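You operate a simulated robot arm through the tools that you are given. There is no shell and no other tool.

Carry out the task below with a simulated robot arm. There is one attempt and no reset: what you move stays moved.

JOB
Supper is over: turn the grill to 0, switch it off, slide both pans out.

The check looks at the end state, three seconds after you hand in, the way a careful person would. Anything else that was tipped, shoved, dropped, spilled or broken makes it a failure.

ROBOT AND FRAMES
A 6-joint arm with a two-finger gripper, fixed in place. Base frame: the origin is at the foot of the arm, x ahead of it, y to its left, z up; the work surface is at about z = 0. Readings come in mm, degrees, newtons and seconds.
With the tool pointing down near the work surface it reaches from about 180 to 480 mm from the base axis. Its first joint turns from -66.0 to 66.0 degrees. Payload 1.76 kg.
The tool frame sits at the grasp point between the pads (the TCP): z along the fingers, y along the line on which they close. The tips reach 29 mm beyond it. The gripper opens to 82 mm. The gripper's body begins 58 mm behind the TCP.
Orientation is that of the tool frame in the base frame, as [roll, pitch, yaw] about the fixed x, y, z axes, in that order (R = Rz(yaw) Ry(pitch) Rx(roll)). With the fingers straight down and closing along the base's y, the tool's x points along the base's -x, its y along +y and its z along -z.

CONTROLS
- The arm moves only by the tool send_rows. Its argument "rows" is one flat list of numbers, 7 for each row, row after row: the shift along the tool's x, y, z in cm, then the turn, a rotation vector about the tool's x, y, z in degrees, then the finger opening in cm, from 0 to 8.2. In form: [tx, ty, tz, wx, wy, wz, gripper, tx, ty, tz, wx, wy, wz, gripper, ...]. A call has 1 to 20 rows; each row shifts and turns the commanded pose from where the row before left it, along the tool's axes as they then stand. Rows are played at 5 a second. More than 50 mm and 8.6 degrees between two rows, or a gripper value outside its range, and nothing of the call is played. Where a pose cannot be reached the arm comes as near as it can. A force on the tool above 80 N (or 10 N above the force at the start of the call, whichever is more), or a blocked arm, ends the call early, and 0.2 s more pass. The fingers move at their own pace and stop on an object; they squeeze with about 34 N. The grip force told is the motor's: it shows also when the fingers shut on nothing. Time passes only in rows, and 0.2 s behind the last, so rows that do not move let the fingers close. It gives the time, the measured TCP pose, the force on the tool (base axes), the opening and the grip force at its end, in the units of the frame above (readings bear some noise), with the torque about the TCP (base axes, N m) and any sound that the robot's microphone picked up.
- Cameras (640 x 400 px; columns grow to the right, rows downward): "scene" is fixed at [49.9, 329.4, 420.3]; the picture's right is [-0.80, -0.60, 0.00], its down [-0.35, 0.47, -0.81] and it looks along [0.48, -0.65, -0.59] (base axes); focal length 229 px, centre (320, 200). "wrist" rides on the gripper at [79, 4, -89] in the tool frame; the picture's right is [-0.05, 1.00, 0.00], its down [-0.71, -0.04, -0.71] and it looks along [-0.71, -0.04, 0.71] (tool axes); focal length 256 px, centre (320, 200). There is no depth. A picture from a camera that has moved, and an enlarged one, comes with that camera's place and axes in the base frame and with its lens.
- grab_frame(camera): a new picture of that camera. The clock stands still meanwhile.
- enlarge(camera, box): a new picture of the part [left, top, right, bottom] of that camera's present view, enlarged. The clock stands still meanwhile.
- finish_job(): hands the job in; it is judged then, once.

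Places have to be worked out from the pictures, the camera data and where the tool is seen. Open the gripper and draw the arm clear of the work before you hand the job in, unless the task says otherwise.

The tools are called after "Emit:" as name(argument=value, ...) on one line, values as JSON. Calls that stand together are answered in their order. send_rows: Moves the arm, as the interface text tells. Its arguments: {"type":"object","properties":{"rows":{"type":"array","items":{"type":"number"}}},"required":["rows"]} The other tools are called the same way: grab_frame (camera) takes a picture; enlarge (camera, box) takes an enlarged picture of a part of a camera's view; finish_job () hands the job in.

At the start:

```text
t: 0.0
tool_pos: [295.9, -18.9, 287.2]
tcp_rot: [180.0, 0.0, 180.0]
wrist_force: [0.2, 0.6, 0.2]
torque: [0.0, -0.02, 0.01]
grip_width: 82.0
gripper_force: 0.0
```

scene: 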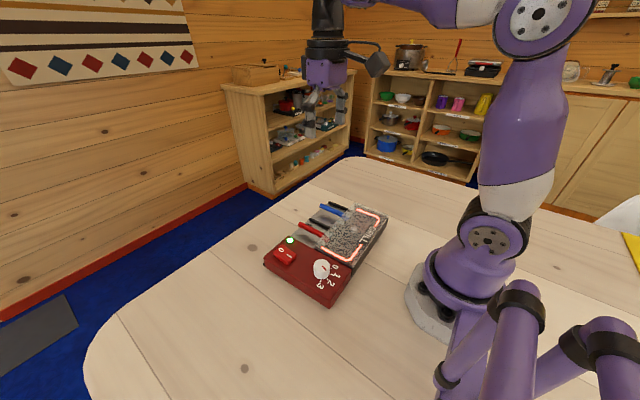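
wrist: 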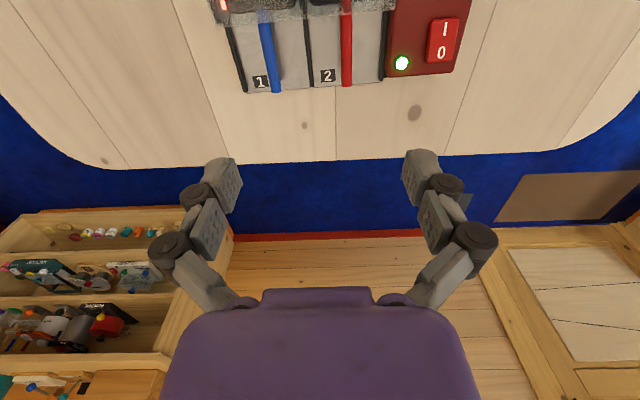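

I start by looking closer at the grill with both cameras before moving anything.

Emit:
enlarge(camera="scene", box=[250, 190, 410, 310])

Emit:
enlarge(camera="wrist", box=[200, 0, 480, 120])

```text
3.33 times, centred on (330, 250) of scene
camera zoom: at [49.9, 329.4, 420.3], right [-0.8, -0.6, 0.0], down [-0.35, 0.47, -0.81], along [0.48, -0.65, -0.59], focal length 763 px, centre (287, 33)
```

zoom: 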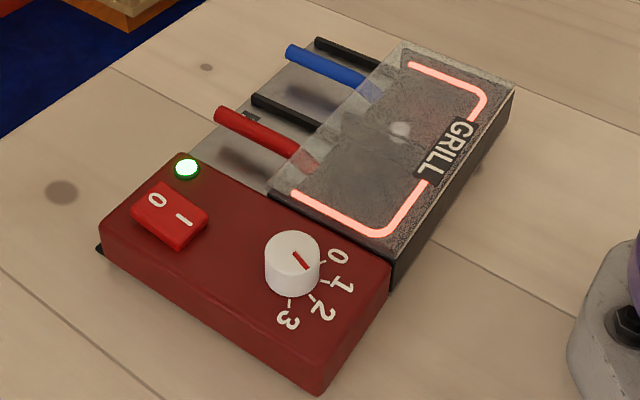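

```text
2.29 times, centred on (340, 60) of wrist
camera zoom: at [218.3, -13.6, 376.4], right [0.05, 1.0, 0.0], down [0.71, -0.04, 0.71], along [0.71, -0.04, -0.71], focal length 585 px, centre (274, 520)
```

zoom: 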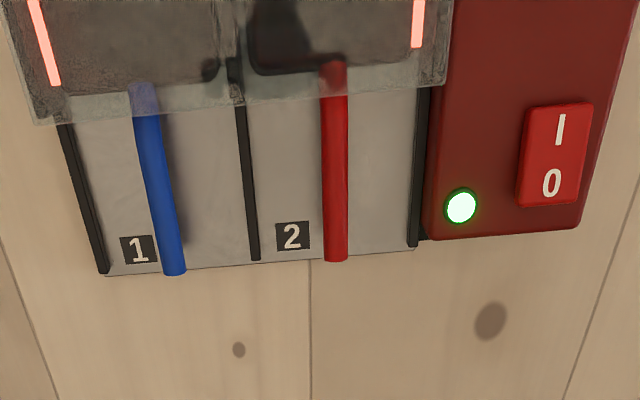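

The grill sits ahead and left: I judge the knob at about (215, 101, 60) pointing at "2", the rocker at about (300, 117, 48) with "0" on its far end, and the pan handles running along x at y≈-79 (blue) and y≈+13 (red). I move above the knob, staying high, and turn the tool so the wrist camera looks at it.

Emit:
send_rows(rows=[1.62, 2.4, 1.8, 0, 0, 0, 8.2, 1.62, 2.4, 1.8, 0, 0, 0, 8.2, 1.62, 2.4, 1.8, 0, 0, 0, 8.2, 1.62, 2.4, 1.8, 0, 0, 0, 8.2, 1.62, 2.4, 1.8, 0, 0, 0, 8.2, 0, 0, 0, 0, 0, 8, 8.2, 0, 0, 0, 0, 0, 8, 8.2, 0, 0, 0, 0, 0, 8, 8.2, 0, 0, 0, 0, 0, 8, 8.2, 0, 0, 0, 0, 0, 8, 8.2, 0, 0, 0, 0, 0, 0, 8.2])

Emit:
grab_frame(camera="wrist")

Emit:
grab_frame(camera="scene")

```text
t: 2.4
tool_pos: [216.3, 101.8, 196.1]
tcp_rot: [180.0, 0.0, 139.9]
wrist_force: [-0.9, 0.4, -0.7]
torque: [0.01, 0.02, -0.01]
grip_width: 82.1
gripper_force: 0.0
```

```text
taken
camera wrist: at [158.8, 157.0, 286.1], right [0.68, 0.73, 0.0], down [0.52, -0.48, 0.71], along [0.52, -0.48, -0.71], focal length 256 px, centre (320, 200)
```

wrist: 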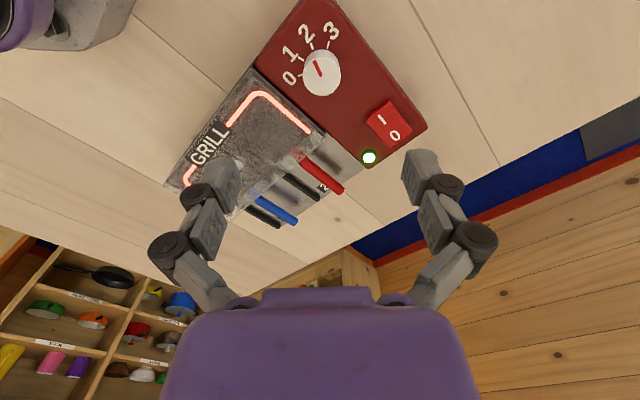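

```text
taken
```

scene: 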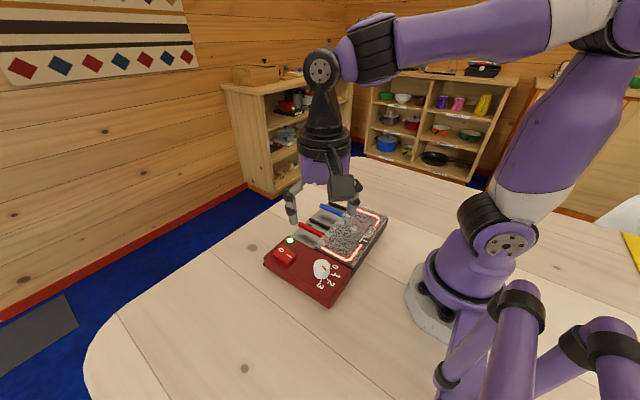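

Emit:
enlarge(camera="wrist", box=[240, 0, 440, 125])

Emit:
enlarge(camera="wrist", box=[270, 10, 370, 110])

```text
3.20 times, centred on (340, 62) of wrist
camera zoom: at [158.8, 157.0, 286.1], right [0.68, 0.73, 0.0], down [0.52, -0.48, 0.71], along [0.52, -0.48, -0.71], focal length 819 px, centre (256, 640)
```

zoom: 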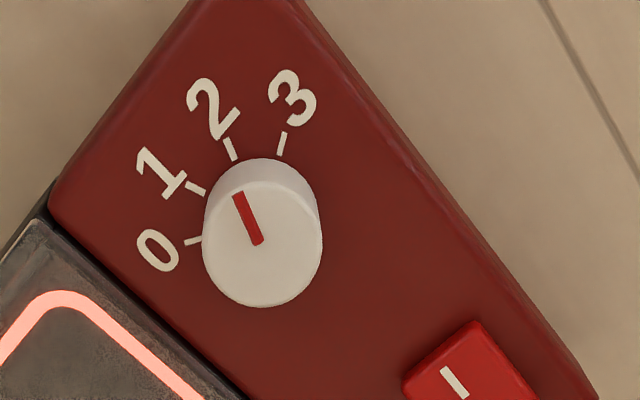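

```text
4.00 times, centred on (320, 60) of wrist
camera zoom: at [158.8, 157.0, 286.1], right [0.68, 0.73, 0.0], down [0.52, -0.48, 0.71], along [0.52, -0.48, -0.71], focal length 1024 px, centre (320, 760)
```

zoom: 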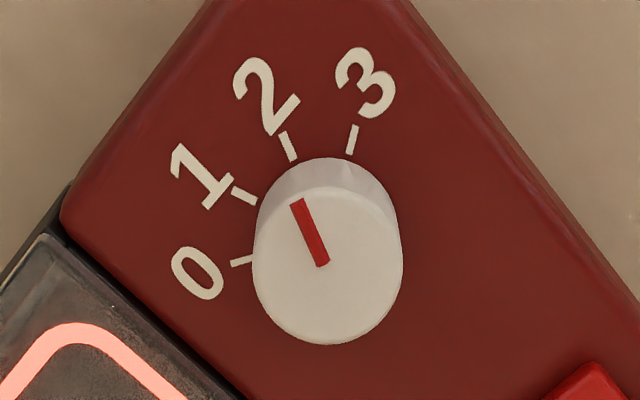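

The wrist view confirms the knob points at "2" (direction ≈160° in base axes), with "0" at ≈242°, so it needs about +82° (counter-clockwise from above); the knob centre is about (216.5, 104.5), top z≈63. I centre over it, narrow the fingers to 50 mm and descend part-way to check alignment.

Emit:
send_rows(rows=[0.16, 0.22, 0, 0, 0, 0, 5.0, 0, 0, 2, 0, 0, 0, 5.0, 0, 0, 2, 0, 0, 0, 5.0, 0, 0, 2, 0, 0, 0, 5.0, 0, 0, 2, 0, 0, 0, 5.0, 0, 0, 0, 0, 0, 0, 5.0])

Emit:
grab_frame(camera="wrist")

Emit:
enlarge(camera="scene", box=[250, 170, 410, 310])

```text
t: 3.8
tool_pos: [214.9, 106.2, 119.3]
tcp_rot: [180.0, 0.0, 140.0]
wrist_force: [-0.8, -0.1, 0.1]
torque: [-0.02, 0.02, -0.02]
grip_width: 49.9
gripper_force: 0.0
```

```text
taken
camera wrist: at [158.9, 160.9, 208.1], right [0.68, 0.73, 0.0], down [0.52, -0.48, 0.71], along [0.52, -0.48, -0.71], focal length 256 px, centre (320, 200)
```

wrist: 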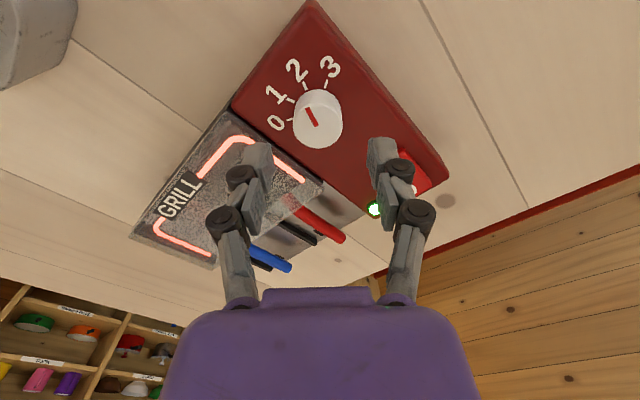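

```text
2.86 times, centred on (330, 240) of scene
camera zoom: at [49.9, 329.4, 420.3], right [-0.8, -0.6, 0.0], down [-0.35, 0.47, -0.81], along [0.48, -0.65, -0.59], focal length 654 px, centre (291, 86)
```

zoom: 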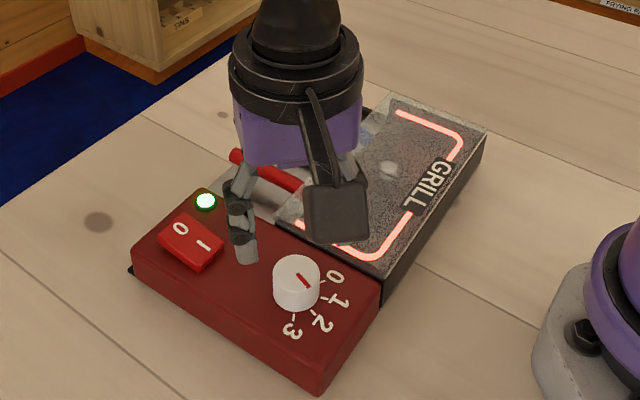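

The fingers straddle the knob column-wise; I enlarge to measure the centring accurately and repeat a no-move row for a fresh reading.

Emit:
enlarge(camera="wrist", box=[240, 60, 400, 160])

Emit:
send_rows(rows=[0, 0, 0, 0, 0, 0, 5.0])

```text
4.00 times, centred on (320, 110) of wrist
camera zoom: at [158.9, 160.9, 208.1], right [0.68, 0.73, 0.0], down [0.52, -0.48, 0.71], along [0.52, -0.48, -0.71], focal length 1024 px, centre (320, 560)
```

zoom: 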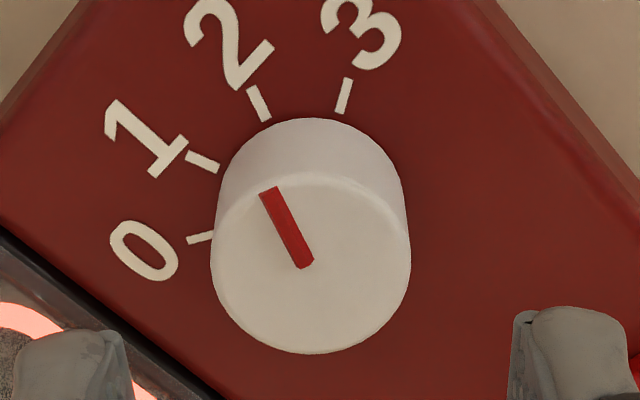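

```text
t: 4.2
tool_pos: [214.5, 105.8, 118.8]
tcp_rot: [-180.0, 0.0, 140.1]
wrist_force: [-0.3, -0.1, -0.8]
torque: [-0.01, -0.02, 0.01]
grip_width: 49.8
gripper_force: 0.1
```

The knob sits about 1.4 mm to −tool-y of the finger centre and is centred in tool x; its top is at about z 64–66. I shift and descend about 38 mm so the tips reach roughly z 52, still open.

Emit:
send_rows(rows=[0, -0.14, 1, 0, 0, 0, 5.0, 0, 0, 1, 0, 0, 0, 5.0, 0, 0, 1, 0, 0, 0, 5.0, 0, 0, 0.8, 0, 0, 0, 5.0, 0, 0, 0, 0, 0, 0, 5.0])

Emit:
grab_frame(camera="wrist")

Emit:
enlarge(camera="scene", box=[270, 210, 370, 310])

```text
t: 5.4
tool_pos: [214.8, 103.5, 78.4]
tcp_rot: [180.0, 0.1, 140.0]
wrist_force: [-0.4, 0.4, -0.1]
torque: [-0.01, -0.04, 0.01]
grip_width: 49.7
gripper_force: 0.1
```

```text
taken
camera wrist: at [158.6, 158.4, 168.8], right [0.68, 0.73, 0.0], down [0.52, -0.48, 0.71], along [0.52, -0.48, -0.71], focal length 256 px, centre (320, 200)
```

wrist: 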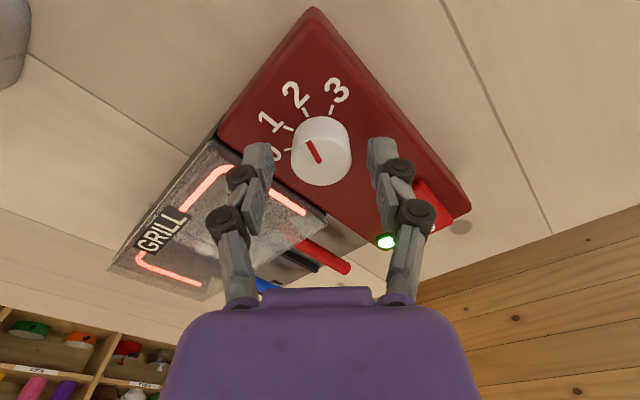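

```text
4.00 times, centred on (320, 260) of scene
camera zoom: at [49.9, 329.4, 420.3], right [-0.8, -0.6, 0.0], down [-0.35, 0.47, -0.81], along [0.48, -0.65, -0.59], focal length 916 px, centre (320, -40)
```

zoom: 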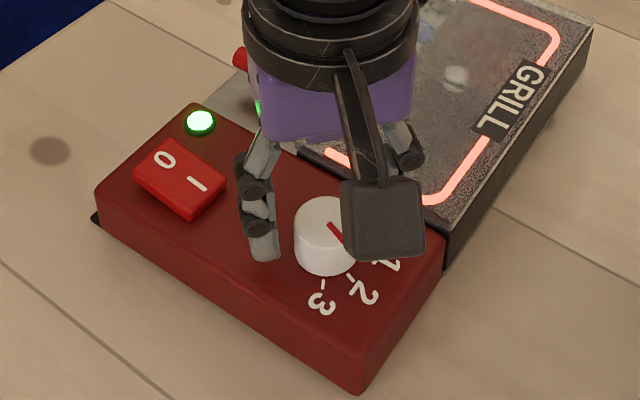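

Tips now read about z≈49–50 with no contact; I enlarge to check the knob between the finger tips before closing.

Emit:
enlarge(camera="wrist", box=[230, 80, 410, 200])

```text
3.33 times, centred on (320, 140) of wrist
camera zoom: at [158.6, 158.4, 168.8], right [0.68, 0.73, 0.0], down [0.52, -0.48, 0.71], along [0.52, -0.48, -0.71], focal length 853 px, centre (320, 400)
```

zoom: 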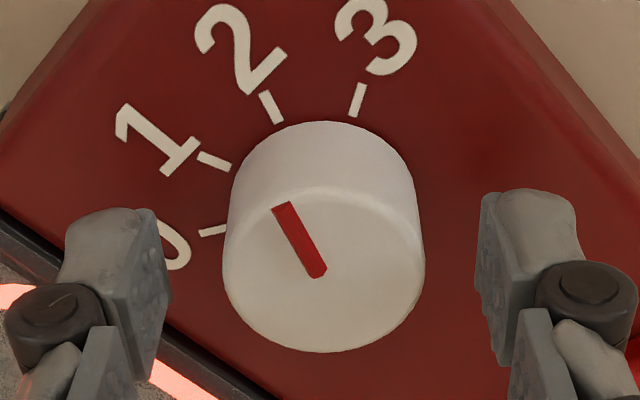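

The knob is centred between the fingers with about 14 mm of engagement and about 5 mm clear of the box top. I close onto it.

Emit:
send_rows(rows=[0, 0, 0, 0, 0, 0, 3.6, 0, 0, 0, 0, 0, 0, 2.8, 0, 0, 0, 0, 0, 0, 2.8, 0, 0, 0, 0, 0, 0, 2.8])

```text
t: 6.4
tool_pos: [214.8, 103.7, 79.7]
tcp_rot: [180.0, 0.2, 140.1]
wrist_force: [4.5, 5.1, 0.7]
torque: [0.19, -0.17, 0.05]
grip_width: 31.0
gripper_force: 34.5
```

The knob is held (31 mm wide). Now I turn half the way, 41° counter-clockwise from above (tool z negative), and check force and sound.

Emit:
send_rows(rows=[0, 0.04, 0, 0, 0, -6, 2.8, 0, 0, 0, 0, 0, -7, 2.8, 0, 0, 0, 0, 0, -7, 2.8, 0, 0, 0, 0, 0, -7, 2.8, 0, 0, 0, 0, 0, -7, 2.8, 0, 0, 0, 0, 0, -7, 2.8, 0, 0, 0, 0, 0, 0, 2.8])

Emit:
enlarge(camera="wrist", box=[230, 60, 410, 200])

```text
t: 8.0
tool_pos: [213.7, 103.3, 78.3]
tcp_rot: [-180.0, 0.0, -178.9]
wrist_force: [1.7, -20.3, 28.4]
torque: [-0.67, -0.07, 0.04]
grip_width: 31.0
gripper_force: 34.0
```

```text
2.86 times, centred on (320, 130) of wrist
camera zoom: at [137.1, 106.7, 168.4], right [0.04, 1.0, 0.0], down [0.71, -0.02, 0.71], along [0.71, -0.03, -0.71], focal length 731 px, centre (320, 400)
```

zoom: 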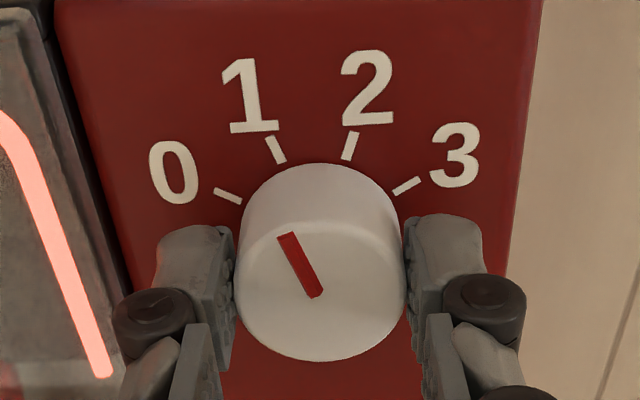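

The knob now points at "1" as expected, but about 20–28 N of stress has built up from small centring offsets. I release briefly, regrip without stress, and look at the readings.

Emit:
send_rows(rows=[0, 0, 0, 0, 0, 0, 4.2, 0, 0, 0, 0, 0, 0, 4.2, 0, 0, 0, 0, 0, 0, 4.2])

Emit:
enlarge(camera="wrist", box=[230, 60, 410, 200])

```text
t: 8.8
tool_pos: [215.3, 103.4, 78.2]
tcp_rot: [179.9, 0.0, -179.1]
wrist_force: [-0.6, 0.5, 0.0]
torque: [-0.02, 0.01, -0.03]
grip_width: 41.8
gripper_force: 0.1
```

```text
2.86 times, centred on (320, 130) of wrist
camera zoom: at [137.1, 107.1, 168.2], right [0.04, 1.0, 0.0], down [0.71, -0.02, 0.71], along [0.71, -0.03, -0.71], focal length 731 px, centre (320, 400)
```

zoom: 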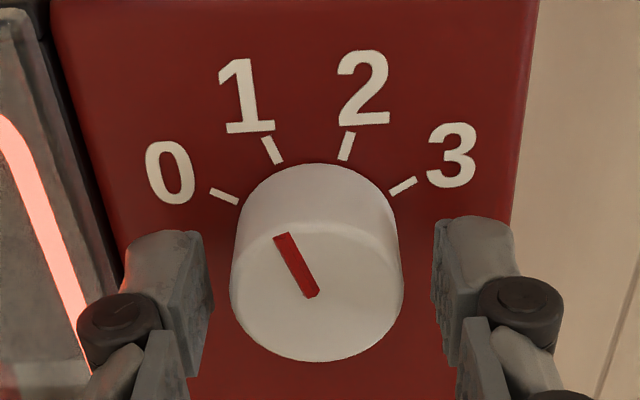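

Pointer reads ≈199–200° (at "1"), the "0" tick ≈240°. The knob is about 0.5 mm to −tool-y, so I shift slightly and regrip.

Emit:
send_rows(rows=[0, -0.05, 0, 0, 0, 0, 4.2, 0, 0, 0, 0, 0, 0, 2.8, 0, 0, 0, 0, 0, 0, 2.8, 0, 0, 0, 0, 0, 0, 2.8])

```text
t: 9.8
tool_pos: [214.3, 103.2, 79.1]
tcp_rot: [-179.9, 0.0, -178.8]
wrist_force: [-2.8, 7.6, 3.2]
torque: [0.22, 0.06, 0.01]
grip_width: 31.2
gripper_force: 34.0
```

Light stress only (about 8 N). I turn the remaining ≈41° toward "0" in small steps.

Emit:
send_rows(rows=[0, 0, 0, 0, 0, -7, 2.8, 0, 0, 0, 0, 0, -7, 2.8, 0, 0, 0, 0, 0, -7, 2.8, 0, 0, 0, 0, 0, -7, 2.8, 0, 0, 0, 0, 0, -7, 2.8, 0, 0, 0, 0, 0, -6, 2.8, 0, 0, 0, 0, 0, 0, 2.8])

Emit:
enlarge(camera="wrist", box=[230, 60, 410, 200])

```text
t: 11.4
tool_pos: [214.8, 102.3, 78.7]
tcp_rot: [-179.9, 0.1, -137.9]
wrist_force: [-4.8, -2.3, 1.9]
torque: [-0.42, 0.43, 0.0]
grip_width: 31.0
gripper_force: 34.0
```

```text
2.86 times, centred on (320, 130) of wrist
camera zoom: at [155.1, 52.7, 168.2], right [-0.63, 0.78, 0.0], down [0.55, 0.45, 0.71], along [0.55, 0.44, -0.71], focal length 731 px, centre (320, 400)
```

zoom: 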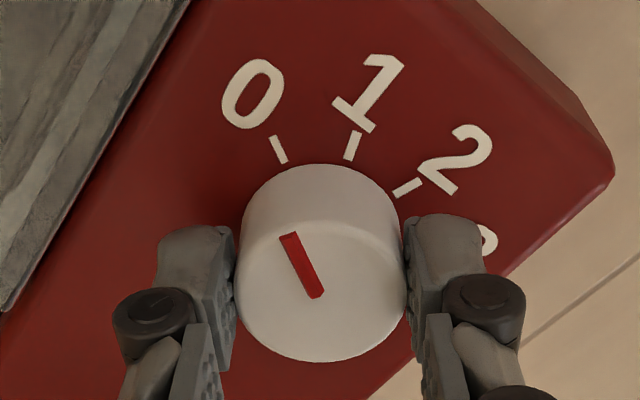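

The pointer now lines up with the "0" tick. I open the fingers and look again at high zoom to confirm it stays.

Emit:
send_rows(rows=[0, 0, 0, 0, 0, 0, 4.4, 0, 0, 0, 0, 0, 0, 4.6, 0, 0, 0, 0, 0, 0, 4.6])

Emit:
enlarge(camera="wrist", box=[270, 80, 370, 180])

```text
t: 12.2
tool_pos: [215.4, 102.1, 77.9]
tcp_rot: [180.0, 0.0, -138.0]
wrist_force: [-0.3, -0.1, 0.5]
torque: [-0.02, 0.02, 0.03]
grip_width: 46.0
gripper_force: 0.0
```

```text
4.00 times, centred on (320, 130) of wrist
camera zoom: at [155.1, 53.0, 168.3], right [-0.63, 0.78, 0.0], down [0.55, 0.44, 0.71], along [0.55, 0.44, -0.71], focal length 1024 px, centre (320, 480)
```

zoom: 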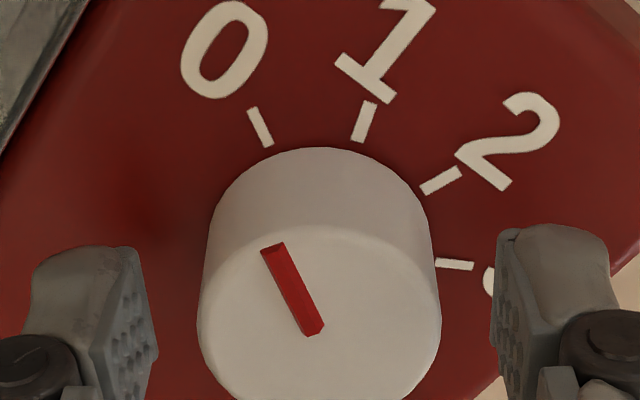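

The pointer matches the "0" tick within about 1°. I rise straight up, turn the tool back to yaw 180, move over the rocker at about (302, 118), and look.

Emit:
send_rows(rows=[0, 0, -2, 0, 0, 0, 4.6, 0, 0, -2, 0, 0, 0, 4.6, 0, 0, -2, 0, 0, 7, 4.6, 0, 0, -2, 0, 0, 7, 4.6, 0, 0, 0, 0, 0, 7, 4.6, 0, 0, 0, 0, 0, 7, 4.6, 0, 0, 0, 0, 0, 7, 3, 0, 0, 0, 0, 0, 7, 2, -3, 0.52, 0, 0, 0, 0, 1, -3, 0.52, 0, 0, 0, 0, 0, -2.6, 0.52, 0, 0, 0, 0, 0, 0, 0, 0, 0, 0, 0, 0])

Emit:
grab_frame(camera="wrist")

Emit:
enlarge(camera="scene", box=[250, 190, 410, 310])

```text
t: 14.8
tool_pos: [300.8, 116.5, 161.3]
tcp_rot: [179.9, -0.1, -180.0]
wrist_force: [0.8, -0.5, -0.7]
torque: [0.02, 0.01, -0.02]
grip_width: 0.1
gripper_force: 28.7
```

```text
taken
camera wrist: at [223.2, 121.9, 250.3], right [0.05, 1.0, 0.0], down [0.71, -0.04, 0.71], along [0.71, -0.04, -0.71], focal length 256 px, centre (320, 200)
```

wrist: 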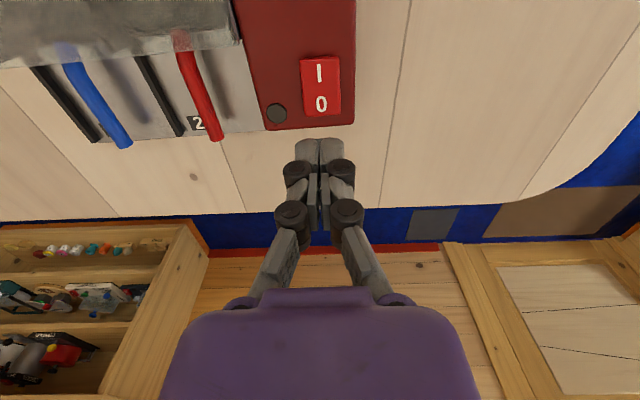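

```text
3.33 times, centred on (330, 250) of scene
camera zoom: at [49.9, 329.4, 420.3], right [-0.8, -0.6, 0.0], down [-0.35, 0.47, -0.81], along [0.48, -0.65, -0.59], focal length 763 px, centre (287, 33)
```

zoom: 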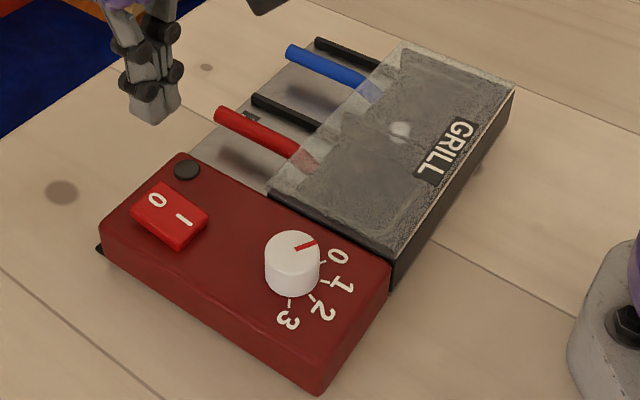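

The heater glow and the lamp went out with the knob at 0, so the lamp no longer tells me the rocker's state. I look closely at the rocker's tilt.

Emit:
enlarge(camera="wrist", box=[260, 30, 380, 150])

Emit:
enlarge(camera="scene", box=[265, 225, 315, 275])

```text
3.33 times, centred on (320, 90) of wrist
camera zoom: at [223.2, 121.9, 250.3], right [0.05, 1.0, 0.0], down [0.71, -0.04, 0.71], along [0.71, -0.04, -0.71], focal length 853 px, centre (320, 567)
```

zoom: 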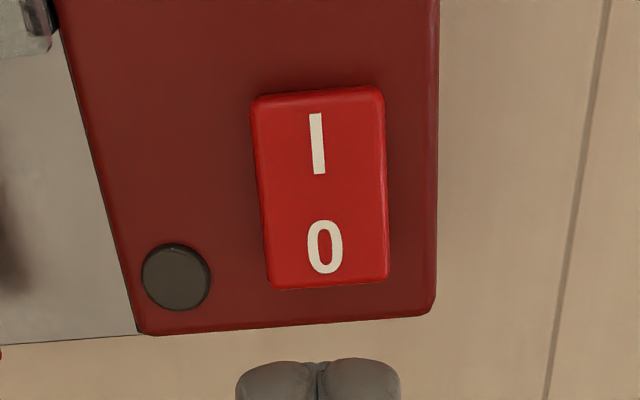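

```text
8.00 times, centred on (290, 250) of scene
camera zoom: at [49.9, 329.4, 420.3], right [-0.8, -0.6, 0.0], down [-0.35, 0.47, -0.81], along [0.48, -0.65, -0.59], focal length 1831 px, centre (560, -200)
```

zoom: 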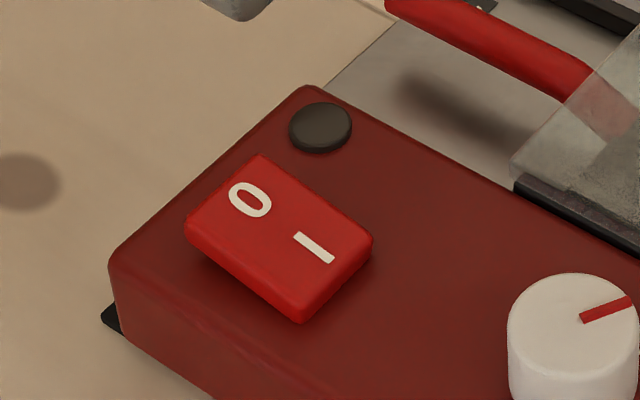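

The two-view geometry puts the rocker's "0" end at z≈53 and the "I" end at z≈49.5, so it is still on. I shift 13 mm out over the "0" end and descend with closed fingers to just above it.

Emit:
send_rows(rows=[-1.3, 0.15, 1.2, 0, 0, 0, 0, 0, 0, 2, 0, 0, 0, 0, 0, 0, 2, 0, 0, 0, 0, 0, 0, 1.5, 0, 0, 0, 0, 0, 0, 0.5, 0, 0, 0, 0, 0, 0, 0, 0, 0, 0, 0])

Emit:
enlarge(camera="wrist", box=[240, 60, 400, 180])

Emit:
enlarge(camera="scene", box=[255, 210, 335, 280])

```text
t: 16.2
tool_pos: [313.3, 118.6, 87.8]
tcp_rot: [-179.9, -0.1, 180.0]
wrist_force: [-0.1, -0.1, -0.3]
torque: [0.01, 0.02, 0.02]
grip_width: 0.0
gripper_force: 28.8
```

```text
3.33 times, centred on (320, 120) of wrist
camera zoom: at [235.9, 125.0, 176.1], right [0.05, 1.0, 0.0], down [0.71, -0.04, 0.71], along [0.71, -0.04, -0.71], focal length 853 px, centre (320, 467)
```

zoom: 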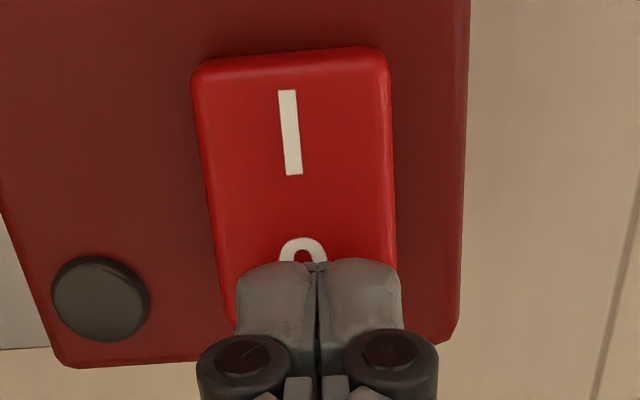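

```text
5.71 times, centred on (295, 245) of scene
camera zoom: at [49.9, 329.4, 420.3], right [-0.8, -0.6, 0.0], down [-0.35, 0.47, -0.81], along [0.48, -0.65, -0.59], focal length 1308 px, centre (463, -57)
```

zoom: 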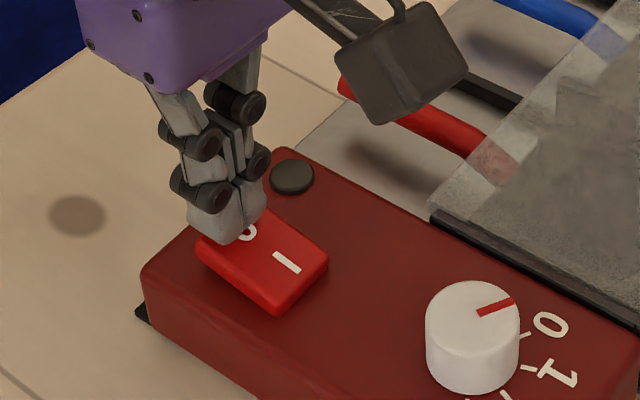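

The closed tips sit over the "0" half of the rocker. I press down in 1 mm steps and watch the force.

Emit:
send_rows(rows=[0, 0, 0.1, 0, 0, 0, 0, 0, 0, 0.1, 0, 0, 0, 0, 0, 0, 0.1, 0, 0, 0, 0, 0, 0, 0.1, 0, 0, 0, 0, 0, 0, 0.1, 0, 0, 0, 0, 0, 0, 0.1, 0, 0, 0, 0])

```text
t: 17.6
tool_pos: [313.7, 119.5, 80.6]
tcp_rot: [179.9, -0.1, 180.0]
wrist_force: [-0.1, 0.0, 1.9]
torque: [-0.01, 0.02, -0.01]
grip_width: 0.0
gripper_force: 28.9
```

There is a first hint of contact (1.9 N) with the tips at about z≈52. I keep pressing in 1 mm steps.

Emit:
send_rows(rows=[0, 0, 0.1, 0, 0, 0, 0, 0, 0, 0.1, 0, 0, 0, 0, 0, 0, 0.1, 0, 0, 0, 0])

Emit:
enlarge(camera="scene", box=[255, 210, 335, 280])

```text
t: 18.4
tool_pos: [314.6, 120.9, 79.0]
tcp_rot: [-179.9, 0.1, 180.0]
wrist_force: [-8.3, -2.1, 33.2]
torque: [-0.07, 0.45, -0.04]
grip_width: 6.1
gripper_force: 29.1
```

```text
5.71 times, centred on (295, 245) of scene
camera zoom: at [49.8, 329.4, 420.4], right [-0.8, -0.6, 0.0], down [-0.35, 0.47, -0.81], along [0.48, -0.65, -0.59], focal length 1308 px, centre (463, -57)
```

zoom: 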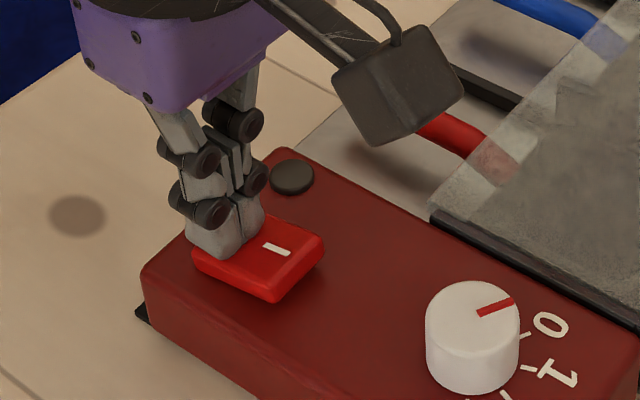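

The rocker appears to have tipped to its "0" side (33 N peak). I lift off straight up and inspect.

Emit:
send_rows(rows=[0, 0, -0.5, 0, 0, 0, 0, 0, 0, -1.5, 0, 0, 0, 0, 0, 0, -2.5, 0, 0, 0, 0, 0, 0, -3, 0, 0, 0, 0, 1, 0, 0, 0, 0, 0, 0, 0, 0, 0, 0, 0, 0, 0])

Emit:
enlarge(camera="scene", box=[265, 225, 315, 275])

Emit:
grab_frame(camera="wrist")

```text
t: 19.8
tool_pos: [305.0, 119.6, 150.9]
tcp_rot: [179.9, 0.0, 179.9]
wrist_force: [-0.1, -0.7, 0.5]
torque: [0.03, 0.03, 0.0]
grip_width: 0.0
gripper_force: 29.0
```

```text
8.00 times, centred on (290, 250) of scene
camera zoom: at [49.9, 329.4, 420.3], right [-0.8, -0.6, 0.0], down [-0.35, 0.47, -0.81], along [0.48, -0.65, -0.59], focal length 1831 px, centre (560, -200)
```

zoom: 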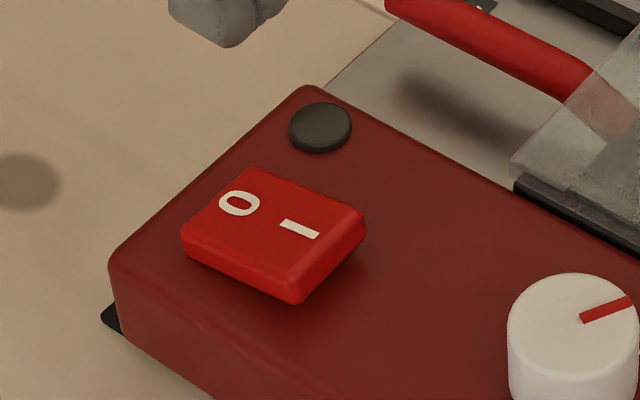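

```text
taken
camera wrist: at [227.1, 123.8, 241.3], right [0.05, 1.0, 0.0], down [0.71, -0.04, 0.71], along [0.71, -0.04, -0.71], focal length 256 px, centre (320, 200)
```

wrist: 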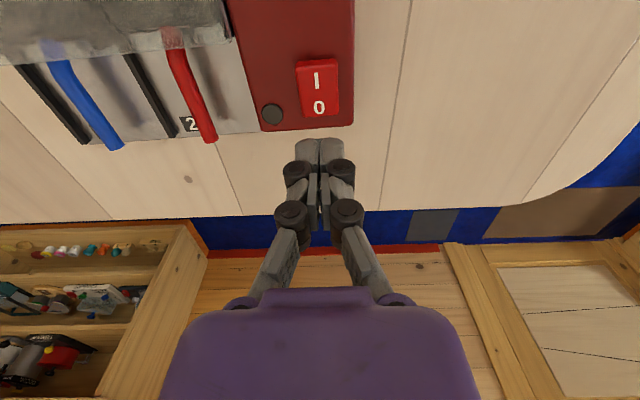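

The rocker has flipped: the "0" end is down and the "I" end up, and the box did not move. Next come the pans: I look at their handles in the scene view and move above the red handle.

Emit:
enlarge(camera="scene", box=[290, 190, 400, 270])

Emit:
send_rows(rows=[-0.7, -2.6, -0.5, 0, 0, 0, 0, -0.6, -2.6, -0.5, 0, 0, 0, 1, -0.6, -2.6, -0.5, 0, 0, 0, 2, -0.6, -2.6, -0.5, 0, 0, 0, 3, 0, 0, 0, 0, 0, 0, 4, 0, 0, 0, 0, 0, 0, 4])

Emit:
grab_frame(camera="wrist")

```text
5.00 times, centred on (345, 230) of scene
camera zoom: at [49.9, 329.4, 420.3], right [-0.8, -0.6, 0.0], down [-0.35, 0.47, -0.81], along [0.48, -0.65, -0.59], focal length 1144 px, centre (195, 50)
```

zoom: 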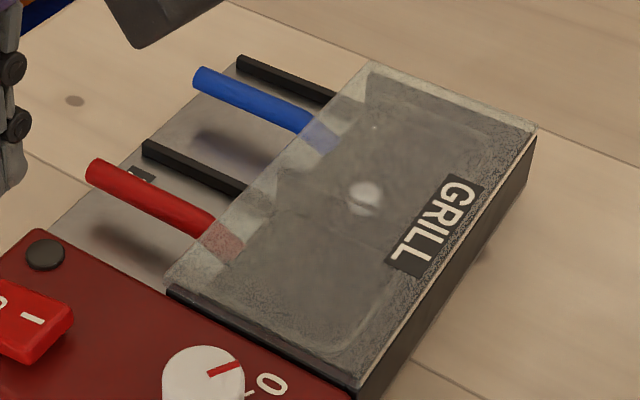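

```text
t: 21.2
tool_pos: [329.6, 16.6, 172.8]
tcp_rot: [180.0, -0.1, -180.0]
wrist_force: [0.2, -0.3, 0.2]
torque: [0.0, 0.01, 0.01]
grip_width: 39.8
gripper_force: 0.0
```

```text
taken
camera wrist: at [251.2, 20.6, 262.0], right [0.05, 1.0, 0.0], down [0.71, -0.04, 0.71], along [0.71, -0.04, -0.71], focal length 256 px, centre (320, 200)
```

wrist: 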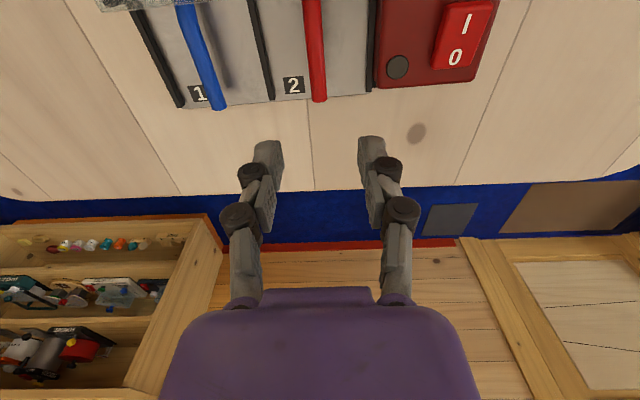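

The handles stand well above the tray. I enlarge the wrist view to measure them.

Emit:
enlarge(camera="wrist", box=[100, 0, 400, 120])

Emit:
enlarge(camera="scene", box=[300, 195, 350, 245])

```text
2.13 times, centred on (250, 60) of wrist
camera zoom: at [251.2, 20.6, 262.0], right [0.05, 1.0, 0.0], down [0.71, -0.04, 0.71], along [0.71, -0.04, -0.71], focal length 546 px, centre (469, 499)
```

zoom: 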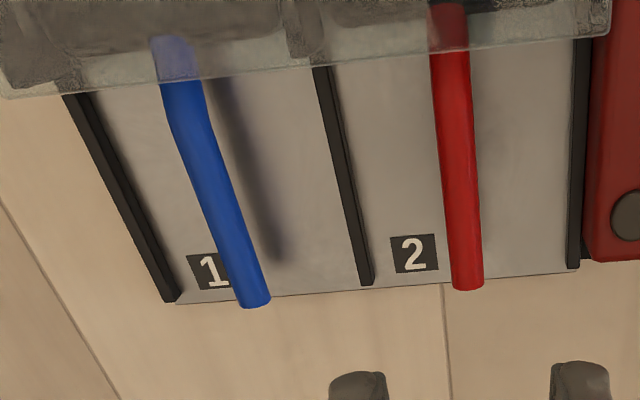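

```text
8.00 times, centred on (325, 220) of scene
camera zoom: at [49.9, 329.4, 420.3], right [-0.8, -0.6, 0.0], down [-0.35, 0.47, -0.81], along [0.48, -0.65, -0.59], focal length 1831 px, centre (280, 40)
```

zoom: 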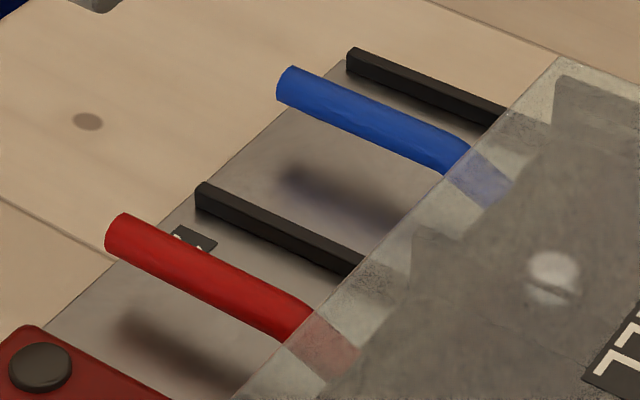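

Red handle: y≈14, end at x≈351, axis z≈32, about 12 mm thick; blue handle: y≈-78. I align over the red handle with fingers at 40 mm and descend to z≈75 to check.

Emit:
send_rows(rows=[-0.65, -0.22, 0.8, 0, 0, 0, 4, 0, 0, 2.5, 0, 0, 0, 4, 0, 0, 2.5, 0, 0, 0, 4, 0, 0, 2.5, 0, 0, 0, 4, 0, 0, 1.5, 0, 0, 0, 4, 0, 0, 0, 0, 0, 0, 4])

Emit:
grab_frame(camera="wrist")

Emit:
enlarge(camera="scene", box=[280, 170, 380, 250])

```text
t: 22.6
tool_pos: [334.8, 13.8, 73.5]
tcp_rot: [-179.9, 0.0, -179.9]
wrist_force: [-0.7, -1.2, 0.1]
torque: [0.0, -0.01, 0.0]
grip_width: 40.2
gripper_force: 0.1
```

```text
taken
camera wrist: at [257.8, 18.7, 163.7], right [0.05, 1.0, 0.0], down [0.71, -0.04, 0.71], along [0.71, -0.04, -0.71], focal length 256 px, centre (320, 200)
```

wrist: 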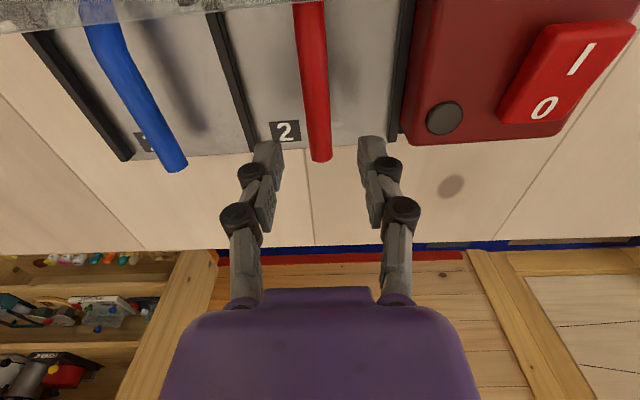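

```text
5.00 times, centred on (330, 210) of scene
camera zoom: at [49.9, 329.4, 420.3], right [-0.8, -0.6, 0.0], down [-0.35, 0.47, -0.81], along [0.48, -0.65, -0.59], focal length 1144 px, centre (270, 150)
```

zoom: 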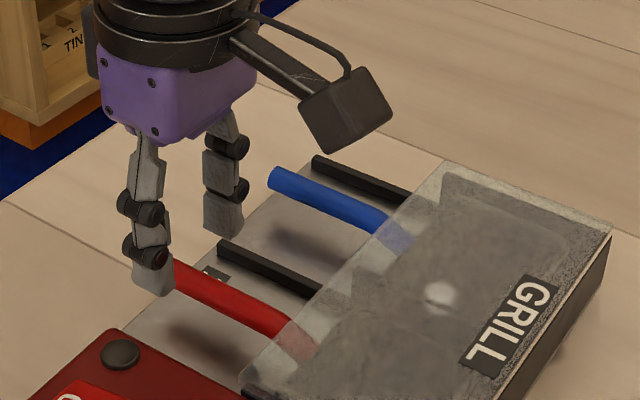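

Recomputing from the two camera heights puts the handle axis at z≈31 and centred between the fingers. I descend 26 mm so the tips reach z≈18 on both sides of the handle.

Emit:
send_rows(rows=[0, 0, 1, 0, 0, 0, 4, 0, 0, 1, 0, 0, 0, 4, 0, 0, 0.6, 0, 0, 0, 4, 0, 0, 0, 0, 0, 0, 4])

Emit:
enlarge(camera="wrist", box=[240, 80, 400, 200])

Emit:
enlarge(camera="scene", box=[290, 190, 350, 240])

```text
t: 23.6
tool_pos: [335.9, 13.6, 47.4]
tcp_rot: [180.0, 0.0, 179.9]
wrist_force: [-0.1, 0.1, 0.3]
torque: [0.01, 0.0, 0.0]
grip_width: 40.2
gripper_force: 0.0
```

```text
3.33 times, centred on (320, 140) of wrist
camera zoom: at [257.7, 18.9, 137.3], right [0.05, 1.0, 0.0], down [0.71, -0.04, 0.71], along [0.71, -0.04, -0.71], focal length 853 px, centre (320, 400)
```

zoom: 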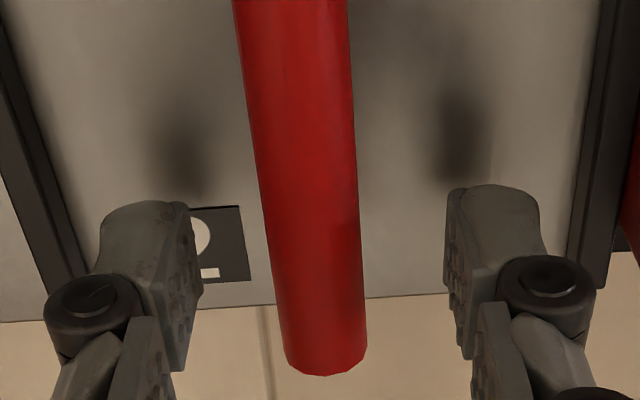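

```text
8.00 times, centred on (320, 215) of scene
camera zoom: at [49.9, 329.4, 420.3], right [-0.8, -0.6, 0.0], down [-0.35, 0.47, -0.81], along [0.48, -0.65, -0.59], focal length 1831 px, centre (320, 80)
```

zoom: 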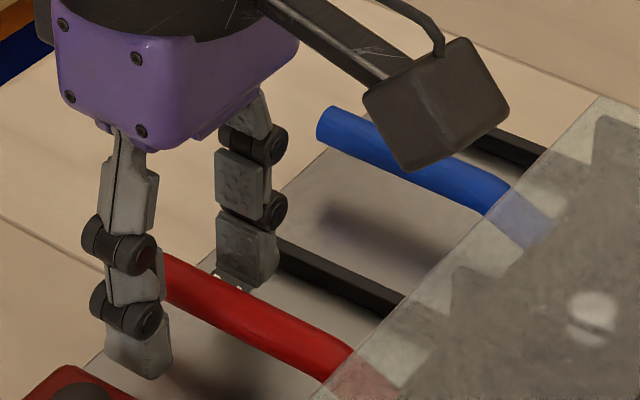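

The handle is between the fingers, with tips above the tray and between the rails. I close on it.

Emit:
send_rows(rows=[0, -0.05, 0, 0, 0, 0, 2.4, 0, 0, 0, 0, 0, 0, 0.9, 0, 0, 0, 0, 0, 0, 0.9, 0, 0, 0, 0, 0, 0, 0.9])

Emit:
enlarge(camera="wrist", box=[240, 60, 400, 180])

```text
t: 24.6
tool_pos: [335.6, 13.3, 48.9]
tcp_rot: [180.0, 0.0, -180.0]
wrist_force: [0.0, -1.0, 0.4]
torque: [-0.02, -0.05, 0.08]
grip_width: 12.8
gripper_force: 34.5
```

```text
3.33 times, centred on (320, 120) of wrist
camera zoom: at [257.1, 18.5, 138.0], right [0.05, 1.0, 0.0], down [0.71, -0.04, 0.71], along [0.71, -0.04, -0.71], focal length 853 px, centre (320, 467)
```

zoom: 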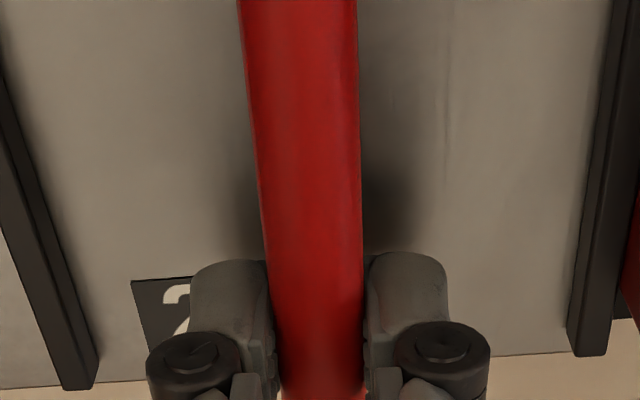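

Gripped at 12.8 mm with almost no stress. I pull straight out slowly, 20 mm first, and check.

Emit:
send_rows(rows=[-0.3, 0, 0, 0, 0, 0, 0.9, -0.4, 0, 0, 0, 0, 0, 0.9, -0.4, 0, 0, 0, 0, 0, 0.9, -0.5, 0, 0, 0, 0, 0, 0.9, -0.4, 0, 0, 0, 0, 0, 0.9, 0, 0, 0, 0, 0, 0, 0.9])

Emit:
grab_frame(camera="wrist")

Emit:
enlarge(camera="scene", box=[280, 180, 400, 270])

```text
t: 26.0
tool_pos: [356.1, 12.1, 48.4]
tcp_rot: [-179.9, 0.0, 179.9]
wrist_force: [0.0, -0.3, 0.1]
torque: [0.04, -0.13, 0.0]
grip_width: 12.7
gripper_force: 33.9
```

```text
taken
camera wrist: at [277.0, 17.6, 137.7], right [0.05, 1.0, 0.0], down [0.71, -0.04, 0.71], along [0.71, -0.04, -0.71], focal length 256 px, centre (320, 200)
```

wrist: 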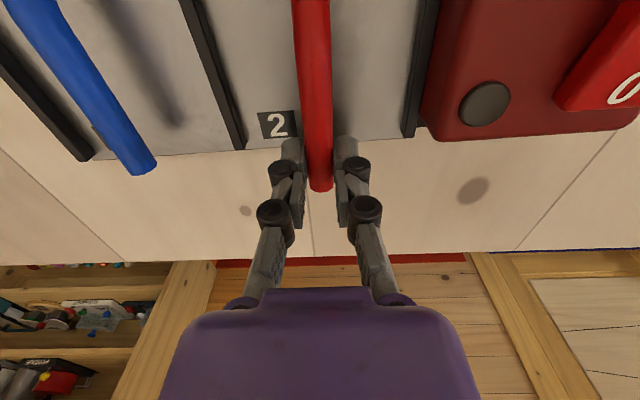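

```text
4.44 times, centred on (340, 225) of scene
camera zoom: at [49.9, 329.4, 420.3], right [-0.8, -0.6, 0.0], down [-0.35, 0.47, -0.81], along [0.48, -0.65, -0.59], focal length 1017 px, centre (231, 89)
```

zoom: 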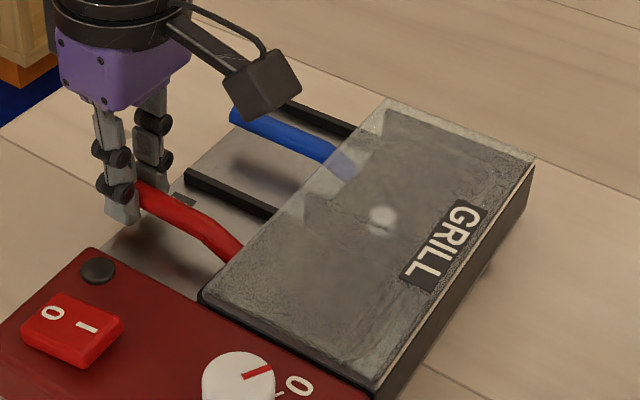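

The pan moves freely with the handle (forces near 0). I keep pulling another 35 mm and look.

Emit:
send_rows(rows=[-0.5, 0, 0, 0, 0, 0, 0.9, -0.5, 0, 0, 0, 0, 0, 0.9, -0.5, 0, 0, 0, 0, 0, 0.9, -0.5, 0, 0, 0, 0, 0, 0.9, -0.5, 0, 0, 0, 0, 0, 0.9, -0.5, 0, 0, 0, 0, 0, 0.9, -0.5, 0, 0, 0, 0, 0, 0.9, 0, 0, 0, 0, 0, 0, 0.9])

Emit:
grab_frame(camera="wrist")

Emit:
enlarge(camera="scene", box=[280, 180, 400, 270])

```text
t: 27.8
tool_pos: [390.1, 13.3, 47.5]
tcp_rot: [179.9, 0.0, -179.9]
wrist_force: [-0.1, 0.0, -0.1]
torque: [0.0, -0.13, 0.01]
grip_width: 12.5
gripper_force: 34.0
```

```text
taken
camera wrist: at [311.9, 18.5, 138.1], right [0.05, 1.0, 0.0], down [0.71, -0.04, 0.71], along [0.71, -0.04, -0.71], focal length 256 px, centre (320, 200)
```

wrist: 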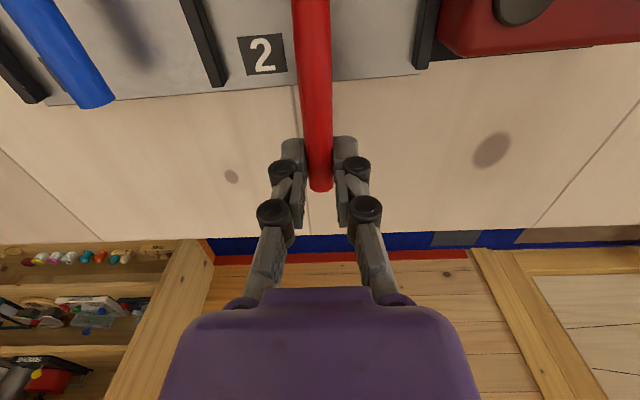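

```text
4.44 times, centred on (340, 225) of scene
camera zoom: at [49.9, 329.4, 420.3], right [-0.8, -0.6, 0.0], down [-0.35, 0.47, -0.81], along [0.48, -0.65, -0.59], focal length 1017 px, centre (231, 89)
```

zoom: 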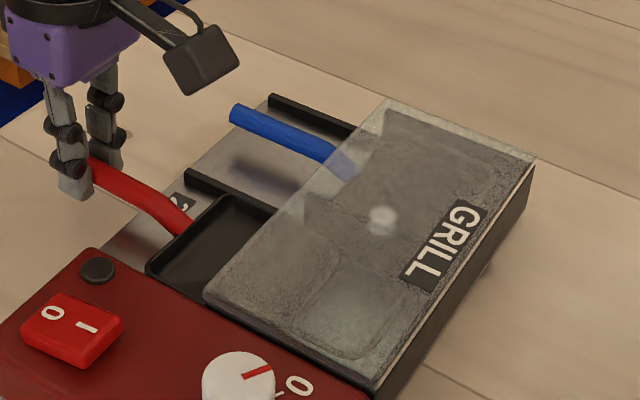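

The black pan body is coming out level. I pull 25 mm more and check how much is still under the glass.

Emit:
send_rows(rows=[-0.5, 0, 0, 0, 0, 0, 0.9, -0.5, 0, 0, 0, 0, 0, 0.9, -0.5, 0, 0, 0, 0, 0, 0.9, -0.5, 0, 0, 0, 0, 0, 0.9, -0.5, 0, 0, 0, 0, 0, 0.9, 0, 0, 0, 0, 0, 0, 0.9])

Emit:
grab_frame(camera="wrist")

Emit:
enlarge(camera="scene", box=[280, 180, 400, 270])

```text
t: 29.2
tool_pos: [415.7, 11.6, 49.7]
tcp_rot: [-180.0, -0.1, -180.0]
wrist_force: [-0.1, -0.4, -0.4]
torque: [0.0, -0.17, 0.0]
grip_width: 12.6
gripper_force: 34.1
```

```text
taken
camera wrist: at [337.7, 17.2, 138.9], right [0.05, 1.0, 0.0], down [0.71, -0.04, 0.71], along [0.71, -0.04, -0.71], focal length 256 px, centre (320, 200)
```

wrist: 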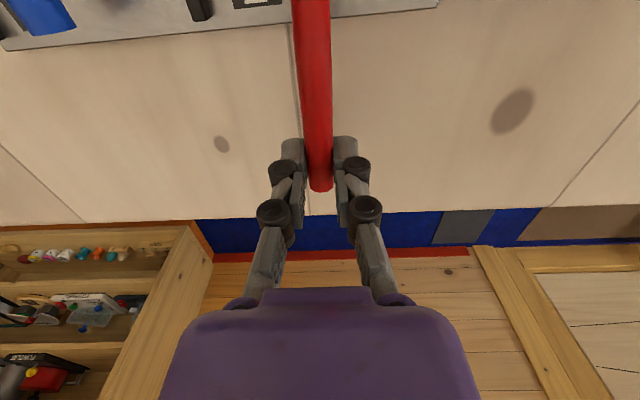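

```text
4.44 times, centred on (340, 225) of scene
camera zoom: at [49.9, 329.4, 420.3], right [-0.8, -0.6, 0.0], down [-0.35, 0.47, -0.81], along [0.48, -0.65, -0.59], focal length 1017 px, centre (231, 89)
```

zoom: 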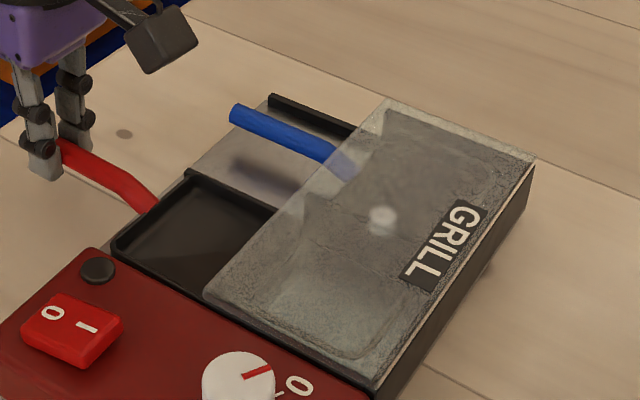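

Most of the pan is out. I enlarge the edge region to see whether any of its body is still under the glass.

Emit:
enlarge(camera="scene", box=[295, 205, 375, 270])

Emit:
enlarge(camera="scene", box=[295, 205, 345, 245])

```text
6.15 times, centred on (335, 238) of scene
camera zoom: at [49.9, 329.4, 420.3], right [-0.8, -0.6, 0.0], down [-0.35, 0.47, -0.81], along [0.48, -0.65, -0.59], focal length 1409 px, centre (228, -31)
```

zoom: 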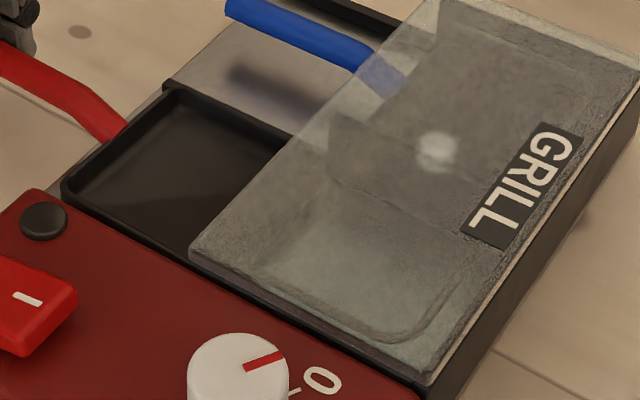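

```text
10.00 times, centred on (320, 225) of scene
camera zoom: at [49.9, 329.4, 420.3], right [-0.8, -0.6, 0.0], down [-0.35, 0.47, -0.81], along [0.48, -0.65, -0.59], focal length 2289 px, centre (320, -50)
```

zoom: 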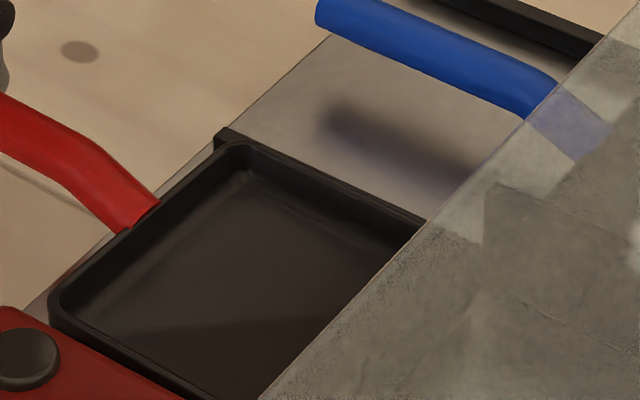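

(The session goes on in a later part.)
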